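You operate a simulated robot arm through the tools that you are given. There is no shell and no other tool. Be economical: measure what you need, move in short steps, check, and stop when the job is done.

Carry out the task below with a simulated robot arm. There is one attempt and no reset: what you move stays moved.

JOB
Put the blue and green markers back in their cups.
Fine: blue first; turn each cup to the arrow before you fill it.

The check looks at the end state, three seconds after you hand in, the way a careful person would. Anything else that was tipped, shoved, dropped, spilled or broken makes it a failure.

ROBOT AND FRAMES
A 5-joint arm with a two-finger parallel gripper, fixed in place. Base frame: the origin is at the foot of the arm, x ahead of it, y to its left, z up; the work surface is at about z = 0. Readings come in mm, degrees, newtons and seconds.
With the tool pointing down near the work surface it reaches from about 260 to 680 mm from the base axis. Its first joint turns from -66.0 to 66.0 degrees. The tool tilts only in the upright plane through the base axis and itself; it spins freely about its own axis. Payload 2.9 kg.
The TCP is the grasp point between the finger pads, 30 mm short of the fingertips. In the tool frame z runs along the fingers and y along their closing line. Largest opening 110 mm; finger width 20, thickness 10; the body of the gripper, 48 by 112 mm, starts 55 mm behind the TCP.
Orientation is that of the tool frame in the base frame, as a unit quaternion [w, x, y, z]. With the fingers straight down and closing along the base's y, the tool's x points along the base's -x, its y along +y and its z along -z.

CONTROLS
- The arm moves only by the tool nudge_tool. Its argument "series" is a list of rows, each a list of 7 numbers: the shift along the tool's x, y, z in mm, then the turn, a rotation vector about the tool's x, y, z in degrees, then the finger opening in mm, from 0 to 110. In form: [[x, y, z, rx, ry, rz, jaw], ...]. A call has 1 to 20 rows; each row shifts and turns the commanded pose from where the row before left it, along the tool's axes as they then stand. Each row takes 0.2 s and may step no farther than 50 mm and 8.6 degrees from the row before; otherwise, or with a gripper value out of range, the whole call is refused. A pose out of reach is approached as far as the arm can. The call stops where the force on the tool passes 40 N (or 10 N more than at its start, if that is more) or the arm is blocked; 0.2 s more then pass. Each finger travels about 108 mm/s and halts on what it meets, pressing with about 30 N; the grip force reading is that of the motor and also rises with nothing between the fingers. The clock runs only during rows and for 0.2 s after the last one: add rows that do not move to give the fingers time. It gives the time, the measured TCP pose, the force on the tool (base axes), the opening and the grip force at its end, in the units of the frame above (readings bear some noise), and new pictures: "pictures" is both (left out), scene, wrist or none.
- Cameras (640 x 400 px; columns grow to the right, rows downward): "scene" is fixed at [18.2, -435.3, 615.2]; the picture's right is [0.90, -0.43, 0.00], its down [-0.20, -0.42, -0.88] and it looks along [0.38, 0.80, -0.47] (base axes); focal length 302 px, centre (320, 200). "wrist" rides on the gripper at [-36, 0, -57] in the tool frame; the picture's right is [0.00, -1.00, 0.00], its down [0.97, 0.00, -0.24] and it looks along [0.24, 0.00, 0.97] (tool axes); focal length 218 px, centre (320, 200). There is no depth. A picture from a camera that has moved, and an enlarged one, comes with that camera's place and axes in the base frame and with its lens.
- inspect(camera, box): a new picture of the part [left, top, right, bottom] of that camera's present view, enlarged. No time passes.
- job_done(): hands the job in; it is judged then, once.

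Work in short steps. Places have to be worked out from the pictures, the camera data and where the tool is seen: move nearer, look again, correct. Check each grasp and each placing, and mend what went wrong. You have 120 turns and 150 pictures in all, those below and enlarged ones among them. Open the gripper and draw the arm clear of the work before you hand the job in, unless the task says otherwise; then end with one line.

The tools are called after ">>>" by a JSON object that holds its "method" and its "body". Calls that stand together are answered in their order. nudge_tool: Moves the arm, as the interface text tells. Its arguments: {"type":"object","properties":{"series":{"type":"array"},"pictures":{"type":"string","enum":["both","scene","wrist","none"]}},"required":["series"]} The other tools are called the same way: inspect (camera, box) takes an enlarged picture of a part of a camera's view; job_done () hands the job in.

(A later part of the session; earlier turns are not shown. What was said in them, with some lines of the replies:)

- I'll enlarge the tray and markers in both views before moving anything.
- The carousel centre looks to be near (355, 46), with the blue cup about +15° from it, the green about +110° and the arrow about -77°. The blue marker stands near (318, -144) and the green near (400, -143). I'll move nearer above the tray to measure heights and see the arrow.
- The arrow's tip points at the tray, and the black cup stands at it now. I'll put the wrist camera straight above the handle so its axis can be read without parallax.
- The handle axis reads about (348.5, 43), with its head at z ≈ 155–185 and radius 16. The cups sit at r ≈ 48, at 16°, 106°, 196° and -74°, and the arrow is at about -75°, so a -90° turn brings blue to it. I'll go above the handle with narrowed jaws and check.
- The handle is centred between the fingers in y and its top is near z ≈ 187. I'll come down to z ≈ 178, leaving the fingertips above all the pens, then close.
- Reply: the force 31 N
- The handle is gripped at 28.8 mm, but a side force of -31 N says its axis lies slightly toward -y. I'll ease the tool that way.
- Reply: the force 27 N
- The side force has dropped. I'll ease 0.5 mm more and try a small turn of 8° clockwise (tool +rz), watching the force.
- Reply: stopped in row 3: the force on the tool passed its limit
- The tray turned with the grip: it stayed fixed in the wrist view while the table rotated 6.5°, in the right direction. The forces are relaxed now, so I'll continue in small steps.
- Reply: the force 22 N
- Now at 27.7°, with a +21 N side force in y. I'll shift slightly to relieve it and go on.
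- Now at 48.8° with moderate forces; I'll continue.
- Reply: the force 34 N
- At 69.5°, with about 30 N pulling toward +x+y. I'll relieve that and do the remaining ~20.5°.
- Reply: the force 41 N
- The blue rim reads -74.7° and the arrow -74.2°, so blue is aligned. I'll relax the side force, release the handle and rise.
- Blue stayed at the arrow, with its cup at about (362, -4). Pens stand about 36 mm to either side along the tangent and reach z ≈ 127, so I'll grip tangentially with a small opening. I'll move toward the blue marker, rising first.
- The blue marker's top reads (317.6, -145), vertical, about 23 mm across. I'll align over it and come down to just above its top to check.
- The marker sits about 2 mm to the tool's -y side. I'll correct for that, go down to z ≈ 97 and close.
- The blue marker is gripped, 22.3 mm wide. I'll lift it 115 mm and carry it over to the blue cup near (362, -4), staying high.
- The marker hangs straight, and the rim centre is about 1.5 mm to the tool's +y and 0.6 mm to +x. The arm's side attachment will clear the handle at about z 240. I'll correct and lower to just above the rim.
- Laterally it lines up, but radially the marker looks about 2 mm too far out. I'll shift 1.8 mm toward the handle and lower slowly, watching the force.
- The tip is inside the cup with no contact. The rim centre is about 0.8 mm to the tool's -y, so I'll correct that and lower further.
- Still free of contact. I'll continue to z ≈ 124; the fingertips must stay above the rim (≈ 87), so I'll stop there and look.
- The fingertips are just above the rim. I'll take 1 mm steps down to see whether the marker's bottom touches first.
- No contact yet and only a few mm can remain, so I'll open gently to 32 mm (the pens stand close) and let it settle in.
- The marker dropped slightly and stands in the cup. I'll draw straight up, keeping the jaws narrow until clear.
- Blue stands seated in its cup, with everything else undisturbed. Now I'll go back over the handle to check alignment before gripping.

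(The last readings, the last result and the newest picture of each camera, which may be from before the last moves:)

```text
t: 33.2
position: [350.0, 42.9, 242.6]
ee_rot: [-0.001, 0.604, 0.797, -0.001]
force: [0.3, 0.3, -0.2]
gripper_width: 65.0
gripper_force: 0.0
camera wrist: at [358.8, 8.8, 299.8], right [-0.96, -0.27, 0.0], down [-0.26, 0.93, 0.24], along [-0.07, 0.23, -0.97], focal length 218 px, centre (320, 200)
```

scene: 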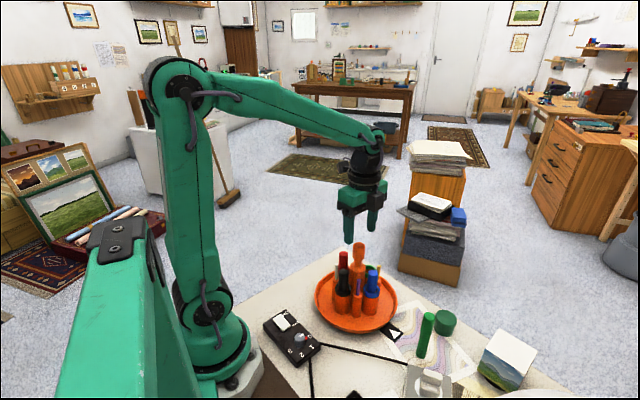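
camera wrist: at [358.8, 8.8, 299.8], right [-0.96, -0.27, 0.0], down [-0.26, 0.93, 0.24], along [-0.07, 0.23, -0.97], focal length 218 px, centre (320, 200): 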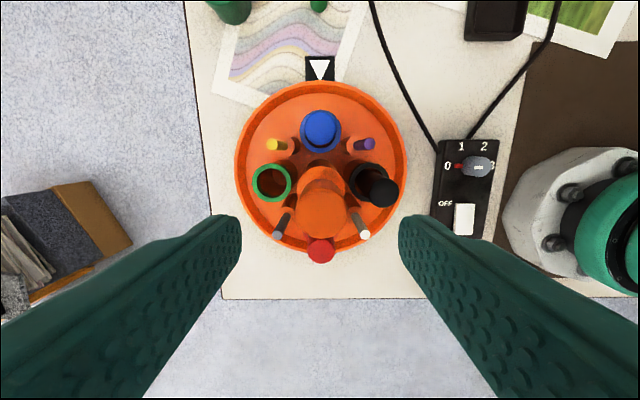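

The handle is centred between the fingers. I'll come down to z ≈ 178 and close.

>>> {"method": "nudge_tool", "body": {"series": [[0, 0, 22, 0, 0, 0, 65], [0, 0, 22, 0, 0, 0, 65], [0, 0, 20, 0, 0, 0, 65], [0, 0, 0, 0, 0, 0, 50], [0, 0, 0, 0, 0, 0, 36], [0, 0, 0, 0, 0, 0, 20], [0, 0, 0, 0, 0, 0, 20], [0, 0, 0, 0, 0, 0, 20]], "pictures": "none"}}

```text
t: 35.0
position: [349.5, 44.0, 177.5]
ee_rot: [-0.002, 0.604, 0.797, -0.001]
force: [-21.2, -6.9, 4.1]
gripper_width: 28.9
gripper_force: 45.2
```

Gripped; the side force points along -tool y, so I'll ease 0.8 mm and start turning.

>>> {"method": "nudge_tool", "body": {"series": [[0, -0.8, 0, 0, 0, 0, 20], [0, 0, 0, 0, 0, 3, 20], [0, 0, 0, 0, 0, 3, 20], [0, 0, 0, 0, 0, 3, 20], [0, 0, 0, 0, 0, 3, 20], [0, 0, 0, 0, 0, 3, 20], [0, 0, 0, 0, 0, 3, 20], [0, 0, 0, 0, 0, 3, 20], [0, 0, 0, 0, 0, 0, 20]], "pictures": "wrist"}}

```text
t: 37.0
position: [349.2, 44.0, 178.4]
ee_rot: [-0.001, 0.739, 0.673, 0.0]
force: [7.4, -22.2, -28.6]
gripper_width: 28.8
gripper_force: 45.4
camera wrist: at [345.0, 7.3, 235.7], right [-1.0, 0.09, 0.0], down [0.09, 0.97, 0.24], along [0.02, 0.24, -0.97], focal length 218 px, centre (320, 200)
```

wrist: 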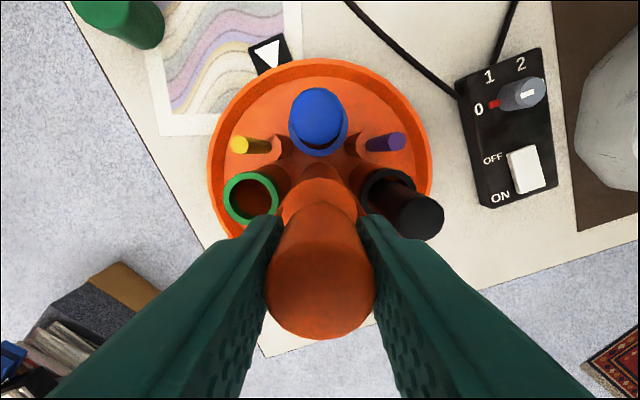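

21° done; the tray follows. I'll relieve the force slightly and continue.

>>> {"method": "nudge_tool", "body": {"series": [[-0.7, 0.2, 0.5, 0, 0, 0, 20], [0, 0, 0, 0, 0, 3, 20], [0, 0, 0, 0, 0, 3, 20], [0, 0, 0, 0, 0, 3, 20], [0, 0, 0, 0, 0, 3, 20], [0, 0, 0, 0, 0, 3, 20], [0, 0, 0, 0, 0, 3, 20], [0, 0, 0, 0, 0, 3, 20], [0, 0, 0, 0, 0, 0, 20]], "pictures": "none"}}

```text
t: 39.0
position: [349.2, 41.6, 177.2]
ee_rot: [0.0, 0.85, 0.527, -0.001]
force: [-14.1, 22.9, 12.1]
gripper_width: 28.6
gripper_force: 45.0
```

42° done. I'll relieve and continue.

>>> {"method": "nudge_tool", "body": {"series": [[0.4, -0.6, -0.2, 0, 0, 0, 20], [0, 0, 0, 0, 0, 3, 20], [0, 0, 0, 0, 0, 3, 20], [0, 0, 0, 0, 0, 3, 20], [0, 0, 0, 0, 0, 3, 20], [0, 0, 0, 0, 0, 3, 20], [0, 0, 0, 0, 0, 3, 20], [0, 0, 0, 0, 0, 3, 20], [0, 0, 0, 0, 0, 0, 20]], "pictures": "none"}}

```text
t: 41.0
position: [348.1, 43.5, 177.6]
ee_rot: [0.0, 0.932, 0.363, 0.001]
force: [-5.8, -18.4, 31.9]
gripper_width: 28.5
gripper_force: 44.8
```

63° done. I'll relieve the z and y load and turn the remaining 27°.

>>> {"method": "nudge_tool", "body": {"series": [[-0.4, 0.4, -0.6, 0, 0, 0, 20], [0, 0, 0, 0, 0, 3, 20], [0, 0, 0, 0, 0, 3, 20], [0, 0, 0, 0, 0, 3, 20], [0, 0, 0, 0, 0, 3, 20], [0, 0, 0, 0, 0, 3, 20], [0, 0, 0, 0, 0, 3, 20], [0, 0, 0, 0, 0, 3, 20], [0, 0, 0, 0, 0, 3, 20], [0, 0, 0, 0, 0, 3, 20], [0, 0, 0, 0, 0, 0, 20]], "pictures": "scene"}}

>>> {"method": "inspect", "body": {"camera": "wrist", "box": [120, 20, 440, 260]}}

```text
t: 43.4
position: [347.4, 41.4, 177.5]
ee_rot: [0.0, 0.991, 0.137, 0.0]
force: [23.9, 12.3, -14.0]
gripper_width: 28.5
gripper_force: 45.2
```

scene: 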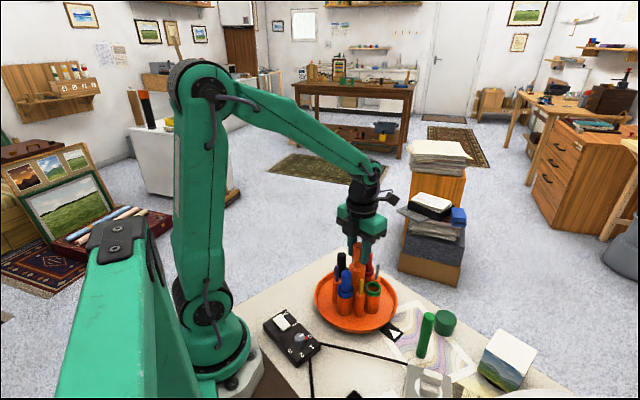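

```text
1.67 times, centred on (280, 140) of wrist
camera zoom: at [313.4, 32.8, 235.2], right [-0.27, 0.96, 0.0], down [0.93, 0.26, 0.24], along [0.23, 0.07, -0.97], focal length 364 px, centre (387, 300)
```

zoom: 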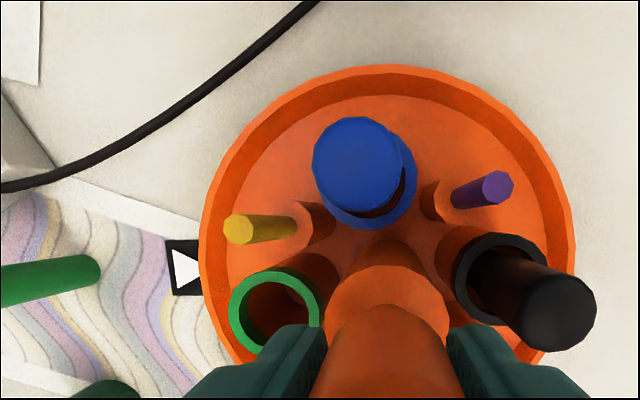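

The tool turned 90°, but the green rim reads about -68.5° against the arrow's -74°, so the grip slipped a little. I'll turn 5.5° more after relieving the force, and measure again.

>>> {"method": "nudge_tool", "body": {"series": [[0.7, 0.3, 0.3, 0, 0, 0, 20], [0, 0, 0, 0, 0, 2.7, 20], [0, 0, 0, 0, 0, 2.8, 20], [0, 0, 0, 0, 0, 0, 20]], "pictures": "none"}}

>>> {"method": "inspect", "body": {"camera": "wrist", "box": [120, 20, 440, 260]}}

```text
t: 43.9
position: [350.4, 42.3, 178.8]
ee_rot: [0.0, 0.991, 0.134, 0.0]
force: [-2.2, 4.8, 0.4]
gripper_width: 28.8
gripper_force: 45.1
out of reach, approached as far as the arm can: row 2
stopped in row 2: the force on the tool passed its limit (the readings are from after the stop); the commanded pose is now the measured one
```

```text
1.67 times, centred on (280, 140) of wrist
camera zoom: at [313.4, 33.0, 235.3], right [-0.27, 0.96, 0.0], down [0.94, 0.26, 0.24], along [0.23, 0.06, -0.97], focal length 364 px, centre (387, 300)
```

zoom: 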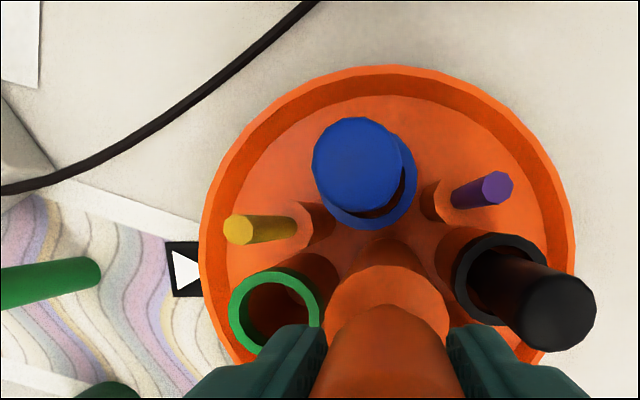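

The spin axis is at its limit there. I'll release, spin the open gripper back about 56°, then regrip for the last few degrees.

>>> {"method": "nudge_tool", "body": {"series": [[0, 0, 0, 0, 0, 0, 30], [0, 0, 0, 0, 0, 0, 45], [0, 0, 0, 0, 0, 0, 60], [0, 0, 0, 0, 0, -8, 60], [0, 0, 0, 0, 0, -8, 60], [0, 0, 0, 0, 0, -8, 60], [0, 0, 0, 0, 0, -8, 60], [0, 0, 0, 0, 0, -8, 60], [0, 0, 0, 0, 0, -8, 60], [0, 0, 0, 0, 0, -8, 60], [0, 0, 0, 0, 0, 0, 60]], "pictures": "none"}}

>>> {"method": "inspect", "body": {"camera": "wrist", "box": [160, 20, 480, 260]}}

```text
t: 46.3
position: [349.1, 43.1, 178.5]
ee_rot: [0.0, 0.811, 0.584, 0.0]
force: [0.0, 1.3, 0.2]
gripper_width: 59.8
gripper_force: 0.0
```

```text
1.67 times, centred on (320, 140) of wrist
camera zoom: at [336.6, 8.6, 235.0], right [-0.95, 0.32, 0.0], down [0.31, 0.92, 0.24], along [0.08, 0.23, -0.97], focal length 364 px, centre (320, 300)
```

zoom: 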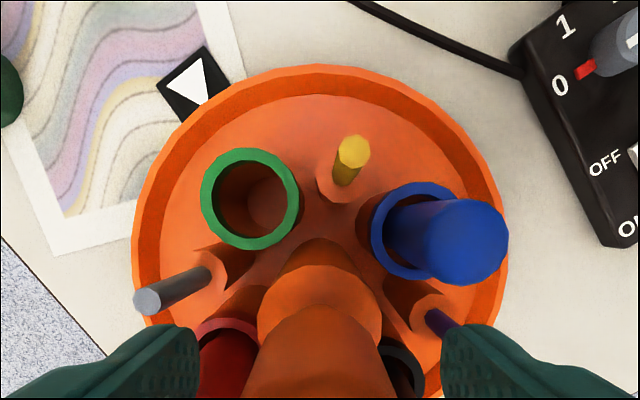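

This view reads green at about -73.8° but blue suggests ~-71.5°, so I need a better look. I'll rise and turn back to the insertion orientation for a top view.

>>> {"method": "nudge_tool", "body": {"series": [[0, 0, -25, 0, 0, 0, 60], [0, 0, -40, 0, 0, 0, 60], [0, 0, -40, 0, 0, -8, 60], [0, 0, -40, 0, 0, -8, 60], [0, 0, 0, 0, 0, -8, 60], [0, 0, 0, 0, 0, -8, 60], [0, 0, 0, 0, 0, -2.2, 60], [0, 0, 0, 0, 0, 0, 60]], "pictures": "none"}}

>>> {"method": "inspect", "body": {"camera": "wrist", "box": [220, 60, 420, 240]}}

>>> {"method": "inspect", "body": {"camera": "scene", "box": [305, 235, 425, 345]}}

```text
t: 48.1
position: [348.0, 43.1, 323.3]
ee_rot: [0.0, 0.605, 0.797, -0.001]
force: [-0.7, 1.0, -0.4]
gripper_width: 59.9
gripper_force: 0.1
```

```text
2.22 times, centred on (320, 150) of wrist
camera zoom: at [357.4, 7.6, 380.1], right [-0.96, -0.27, 0.0], down [-0.26, 0.93, 0.24], along [-0.07, 0.23, -0.97], focal length 485 px, centre (320, 311)
```

zoom: 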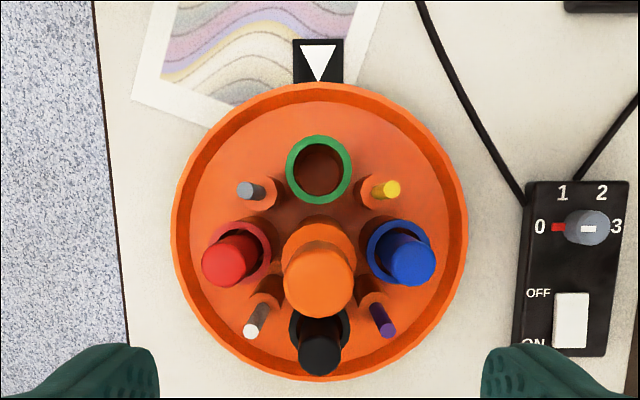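

```text
3.64 times, centred on (365, 290) of scene
camera zoom: at [18.2, -435.3, 615.2], right [0.9, -0.43, 0.0], down [-0.2, -0.42, -0.88], along [0.38, 0.8, -0.47], focal length 1099 px, centre (156, -127)
```

zoom: 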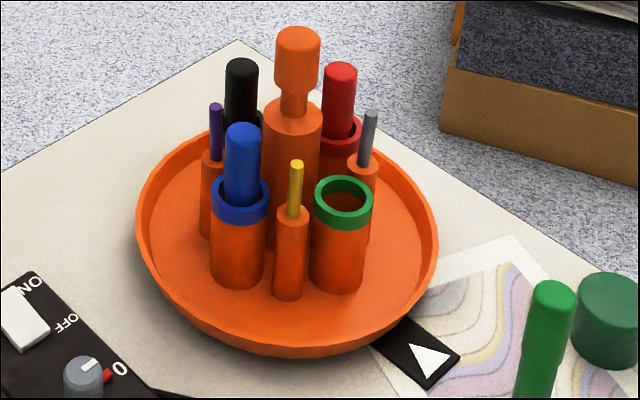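

In this symmetric view the arrow, green rim, handle and black cup all line up, and red and blue are level, so green is aligned within about half a degree. Next I'll go to the green marker near (402.5, -146).

>>> {"method": "nudge_tool", "body": {"series": [[-40, 0, 0, 0, 0, 0, 60], [-40, 0, 0, 0, 0, 0, 60], [-40, 0, 0, 0, 0, 0, 60], [-40, 0, 30, 0, 0, 0, 60], [-35.8, 1.8, 30, 0, 0, 0, 60], [0, 0, 30, 0, 0, 0, 60], [0, 0, 30, 0, 0, 0, 60], [0, 0, 25, 0, 0, 0, 60], [0, 0, 0, 0, 0, 0, 60]]}}

```text
t: 50.1
position: [403.0, -146.3, 177.8]
ee_rot: [0.0, 0.604, 0.797, 0.0]
force: [0.0, -0.1, 0.7]
gripper_width: 59.9
gripper_force: 0.0
camera wrist: at [411.9, -181.6, 235.5], right [-0.96, -0.27, 0.0], down [-0.26, 0.93, 0.24], along [-0.06, 0.23, -0.97], focal length 218 px, centre (320, 200)
```

scene: 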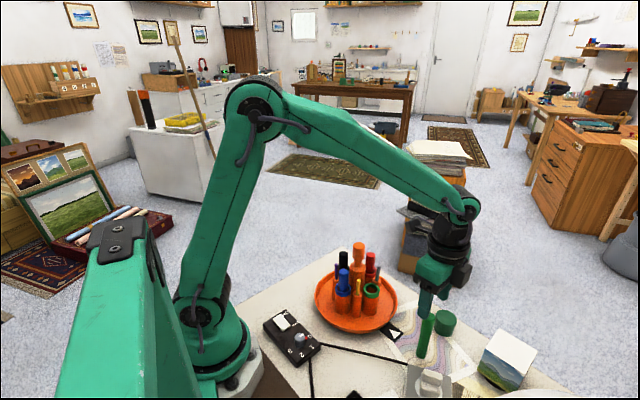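
wrist: 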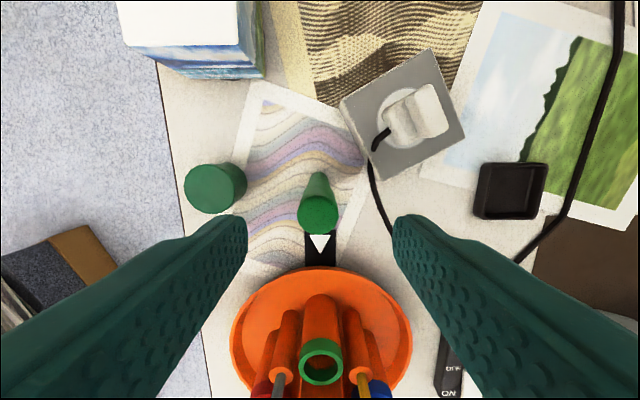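

The green marker is centred to within 1 mm. I'll go down to z ≈ 97 and close.

>>> {"method": "nudge_tool", "body": {"series": [[-0.3, 0.8, 25, 0, 0, 0, 60], [0, 0, 25, 0, 0, 0, 60], [0, 0, 20, 0, 0, 0, 60], [0, 0, 10.5, 0, 0, 0, 60], [0, 0, 0, 0, 0, 0, 45], [0, 0, 0, 0, 0, 0, 32], [0, 0, 0, 0, 0, 0, 15], [0, 0, 0, 0, 0, 0, 15], [0, 0, 0, 0, 0, 0, 15]]}}

```text
t: 52.1
position: [403.6, -144.9, 97.7]
ee_rot: [0.0, 0.604, 0.797, -0.001]
force: [-0.6, -0.3, 0.6]
gripper_width: 22.2
gripper_force: 29.8
camera wrist: at [412.2, -180.4, 154.8], right [-0.96, -0.27, 0.0], down [-0.26, 0.93, 0.24], along [-0.06, 0.23, -0.97], focal length 218 px, centre (320, 200)
```

scene: 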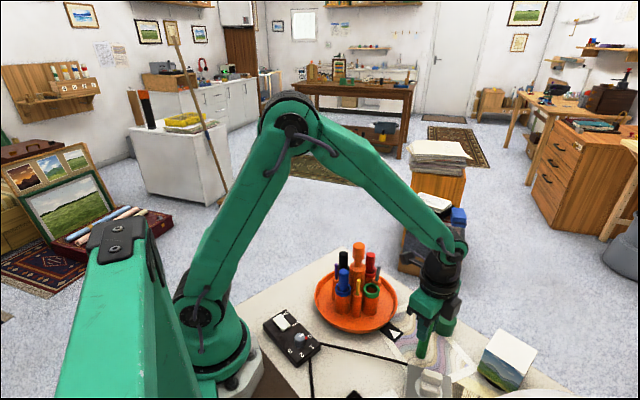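
wrist: 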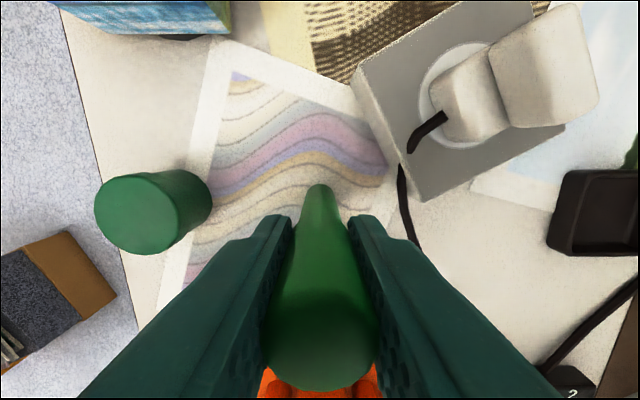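

Gripped at 22.2 mm. I'll lift 115 mm and carry it over the green cup, now at the arrow.

>>> {"method": "nudge_tool", "body": {"series": [[0, 0, -15, 0, 0, 0, 15], [0, 0, -30, 0, 0, 0, 15], [0, 0, -35, 0, 0, 0, 15], [0, 0, -35, 0, 0, 0, 15], [20, 0, 0, 0, 0, 0, 15], [30, 0, 0, 0, 0, 0, 15], [30, 0, 0, 0, 0, 0, 15], [30, 0, 0, 0, 0, 0, 15], [25, 0, 0, 0, 0, 0, 15], [14.9, -0.3, 0, 0, 0, 0, 15], [0, 0, 10, 0, 0, 0, 15], [0, 0, 9, 0, 0, 0, 15], [0, 0, 0, 0, 0, 0, 15]], "pictures": "none"}}

>>> {"method": "inspect", "body": {"camera": "scene", "box": [330, 230, 410, 330]}}

>>> {"method": "inspect", "body": {"camera": "wrist", "box": [250, 120, 390, 260]}}

```text
t: 54.9
position: [363.6, -2.5, 192.8]
ee_rot: [0.001, 0.604, 0.797, 0.0]
force: [-0.4, -0.6, -0.7]
gripper_width: 21.7
gripper_force: 30.4
```

```text
4.00 times, centred on (370, 280) of scene
camera zoom: at [18.2, -435.3, 615.2], right [0.9, -0.43, 0.0], down [-0.2, -0.42, -0.88], along [0.38, 0.8, -0.47], focal length 1209 px, centre (120, -120)
```

zoom: 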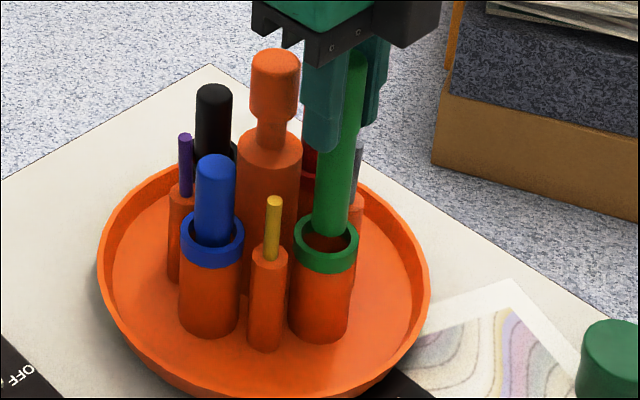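

```text
2.86 times, centred on (320, 190) of wrist
camera zoom: at [373.5, -36.9, 250.8], right [-0.96, -0.27, 0.0], down [-0.26, 0.94, 0.24], along [-0.06, 0.23, -0.97], focal length 624 px, centre (320, 229)
```

zoom: 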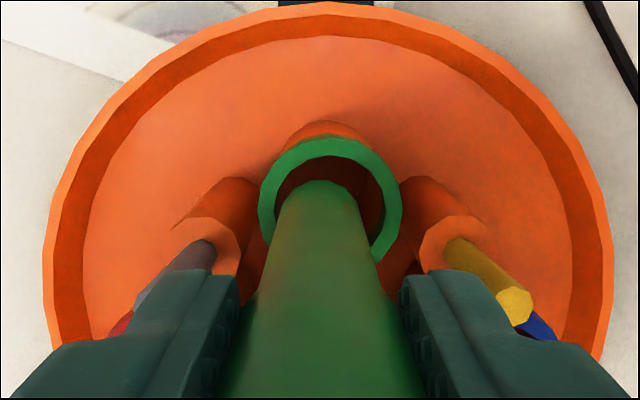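

The rim centre is about 2.6 mm to the tool's -y. I'll correct that and ease down into the mouth.

>>> {"method": "nudge_tool", "body": {"series": [[0.8, -2.5, 0, 0, 0, 0, 15], [0, 0, 0, 0, 0, 0, 15], [0, 0, 5, 0, 0, 0, 15], [0, 0, 5, 0, 0, 0, 15], [0, 0, 5, 0, 0, 0, 15], [0, 0, 0, 0, 0, 0, 15]], "pictures": "none"}}

>>> {"method": "inspect", "body": {"camera": "scene", "box": [330, 230, 410, 330]}}

>>> {"method": "inspect", "body": {"camera": "wrist", "box": [250, 120, 390, 260]}}

```text
t: 56.3
position: [360.5, -1.2, 178.5]
ee_rot: [0.001, 0.605, 0.796, -0.001]
force: [-0.8, 0.1, -0.7]
gripper_width: 22.2
gripper_force: 30.0
```

```text
4.00 times, centred on (370, 280) of scene
camera zoom: at [18.2, -435.3, 615.2], right [0.9, -0.43, 0.0], down [-0.2, -0.42, -0.88], along [0.38, 0.8, -0.47], focal length 1209 px, centre (120, -120)
```

zoom: 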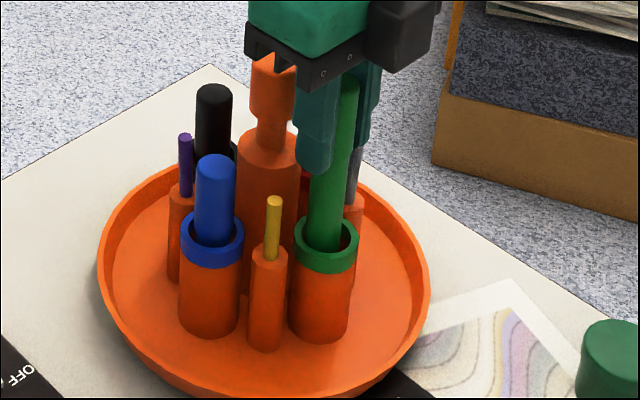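

```text
2.86 times, centred on (320, 190) of wrist
camera zoom: at [370.0, -36.6, 236.1], right [-0.96, -0.27, 0.0], down [-0.26, 0.93, 0.24], along [-0.07, 0.23, -0.97], focal length 624 px, centre (320, 229)
```

zoom: 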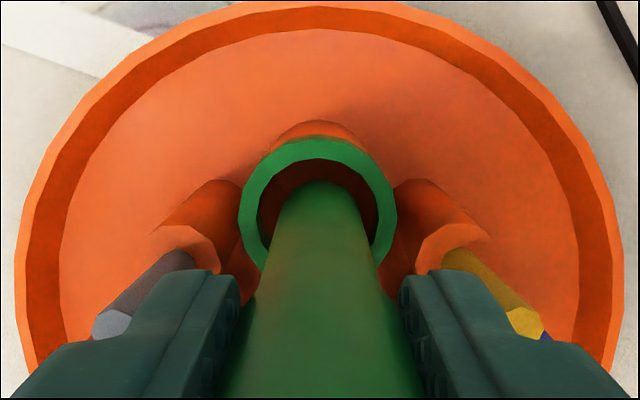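

The tip is inside the mouth. I'll trim 1.2 mm outward and 0.5 mm in y, then lower further.

>>> {"method": "nudge_tool", "body": {"series": [[-1.2, 0.5, 0, 0, 0, 0, 15], [0, 0, 6, 0, 0, 0, 15], [0, 0, 8, 0, 0, 0, 15], [0, 0, 8, 0, 0, 0, 15], [0, 0, 8, 0, 0, 0, 15], [0, 0, 6, 0, 0, 0, 15], [0, 0, 0, 0, 0, 0, 15]], "pictures": "none"}}

>>> {"method": "inspect", "body": {"camera": "wrist", "box": [210, 100, 430, 320]}}

```text
t: 57.9
position: [361.2, -1.6, 140.5]
ee_rot: [0.0, 0.605, 0.796, 0.0]
force: [0.0, 0.8, -0.9]
gripper_width: 21.7
gripper_force: 30.0
```

```text
1.82 times, centred on (320, 210) of wrist
camera zoom: at [369.8, -36.8, 198.8], right [-0.96, -0.27, 0.0], down [-0.26, 0.93, 0.24], along [-0.07, 0.23, -0.97], focal length 397 px, centre (320, 182)
```

zoom: 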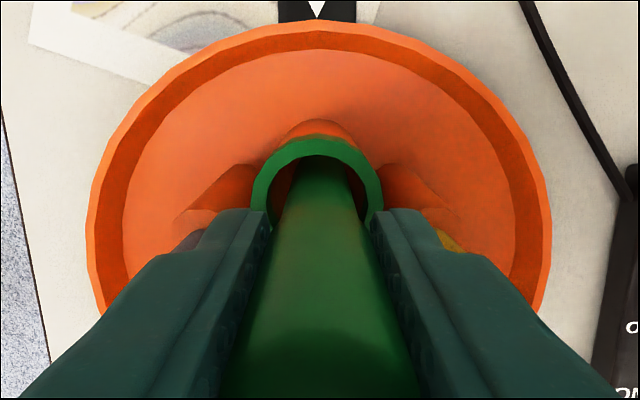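

It's free of contact; the rim is now about 0.8 mm to the tool's +y. I'll trim and lower to z ≈ 121.5.

>>> {"method": "nudge_tool", "body": {"series": [[0, 0.8, 0, 0, 0, 0, 15], [0, 0, 5, 0, 0, 0, 15], [0, 0, 5, 0, 0, 0, 15], [0, 0, 4, 0, 0, 0, 15], [0, 0, 3, 0, 0, 0, 15], [0, 0, 2, 0, 0, 0, 15], [0, 0, 0, 0, 0, 0, 15]], "pictures": "wrist"}}

```text
t: 59.5
position: [362.0, -2.6, 124.0]
ee_rot: [-0.001, 0.604, 0.797, 0.0]
force: [-0.1, 0.6, -0.4]
gripper_width: 21.7
gripper_force: 30.0
camera wrist: at [371.3, -37.2, 180.6], right [-0.96, -0.27, 0.0], down [-0.26, 0.93, 0.24], along [-0.07, 0.23, -0.97], focal length 218 px, centre (320, 200)
```

wrist: 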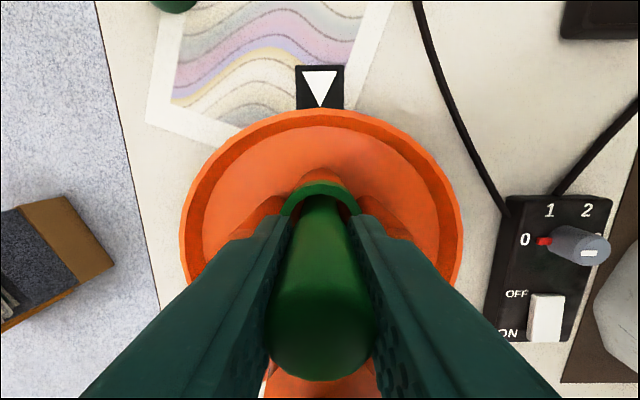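

Same picture as for blue, about 1.3 mm higher. I'll lower 1.2 mm more, then open gently to 32 mm.

>>> {"method": "nudge_tool", "body": {"series": [[0, 0, 1.2, 0, 0, 0, 15], [0, 0, 0, 0, 0, 0, 24], [0, 0, 0, 0, 0, 0, 28], [0, 0, 0, 0, 0, 0, 32], [0, 0, 0, 0, 0, 0, 32]], "pictures": "wrist"}}

```text
t: 60.7
position: [361.8, -2.5, 122.8]
ee_rot: [-0.001, 0.605, 0.797, 0.0]
force: [1.4, -0.5, -0.5]
gripper_width: 31.9
gripper_force: 0.0
camera wrist: at [371.0, -37.3, 179.6], right [-0.96, -0.27, 0.0], down [-0.26, 0.93, 0.24], along [-0.07, 0.23, -0.97], focal length 218 px, centre (320, 200)
```

wrist: 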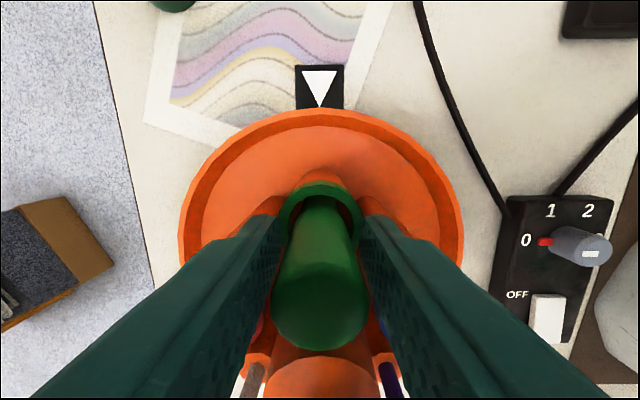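

Green has dropped into its cup. I'll draw straight up well clear and check.

>>> {"method": "nudge_tool", "body": {"series": [[0, 0, -8, 0, 0, 0, 32], [0, 0, -15, 0, 0, 0, 32], [0, 0, -20, 0, 0, 0, 32], [0, 0, -30, 0, 0, 0, 32], [0, 0, -40, 0, 0, 0, 32], [0, 0, -40, 0, 0, 0, 60], [0, 0, -40, 0, 0, 0, 80], [0, 0, 0, 0, 0, 0, 80]]}}

>>> {"method": "inspect", "body": {"camera": "scene", "box": [300, 230, 440, 350]}}

>>> {"method": "inspect", "body": {"camera": "wrist", "box": [220, 80, 420, 260]}}

```text
t: 62.5
position: [363.1, -1.2, 316.4]
ee_rot: [-0.001, 0.605, 0.796, 0.0]
force: [-0.1, 0.0, 0.2]
gripper_width: 80.0
gripper_force: 0.0
camera wrist: at [371.2, -36.2, 374.3], right [-0.96, -0.27, 0.0], down [-0.26, 0.93, 0.24], along [-0.06, 0.23, -0.97], focal length 218 px, centre (320, 200)
```

scene: 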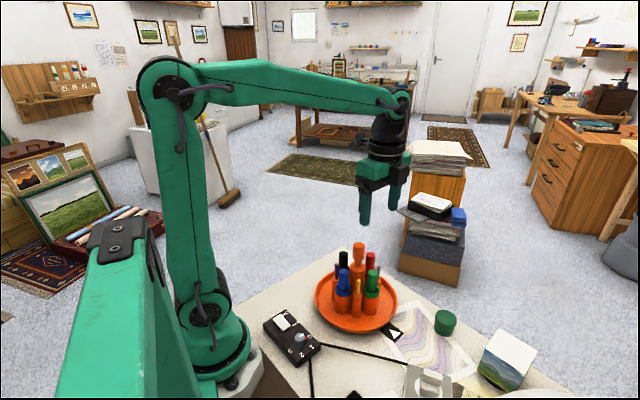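
wrist: 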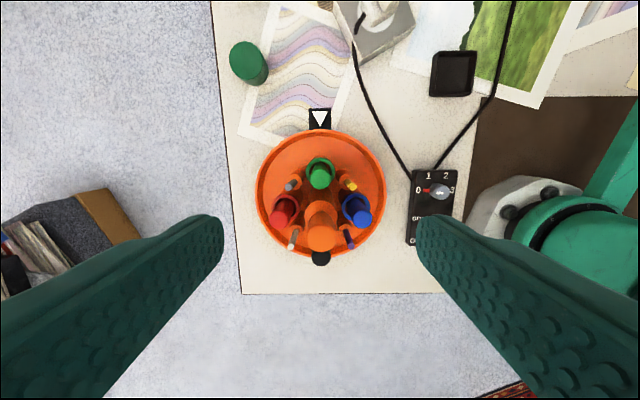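

```text
3.33 times, centred on (370, 290) of scene
camera zoom: at [18.2, -435.3, 615.2], right [0.9, -0.43, 0.0], down [-0.2, -0.42, -0.88], along [0.38, 0.8, -0.47], focal length 1007 px, centre (153, -100)
```

zoom: 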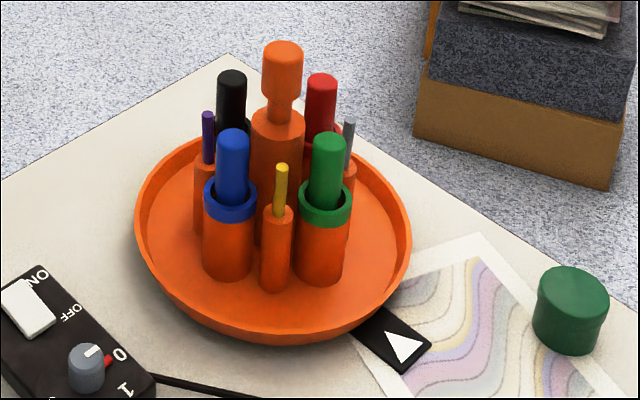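

```text
2.22 times, centred on (320, 170) of wrist
camera zoom: at [371.2, -36.2, 374.3], right [-0.96, -0.27, 0.0], down [-0.26, 0.93, 0.24], along [-0.06, 0.23, -0.97], focal length 485 px, centre (320, 267)
```

zoom: 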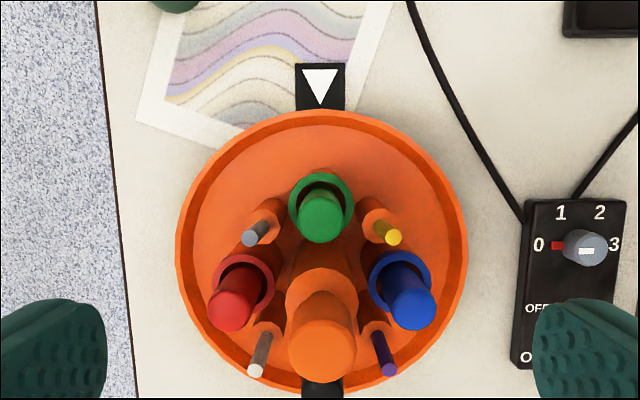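

Both markers are seated in their matching cups, nothing else was disturbed, and the gripper is open and clear above the work. I'll hand in.

>>> {"method": "job_done", "body": {}}

```text
The job is handed in.
```

The blue marker and then the green one are back in their matching cups, each cup turned to the arrow before filling, and the final pictures show nothing else disturbed.
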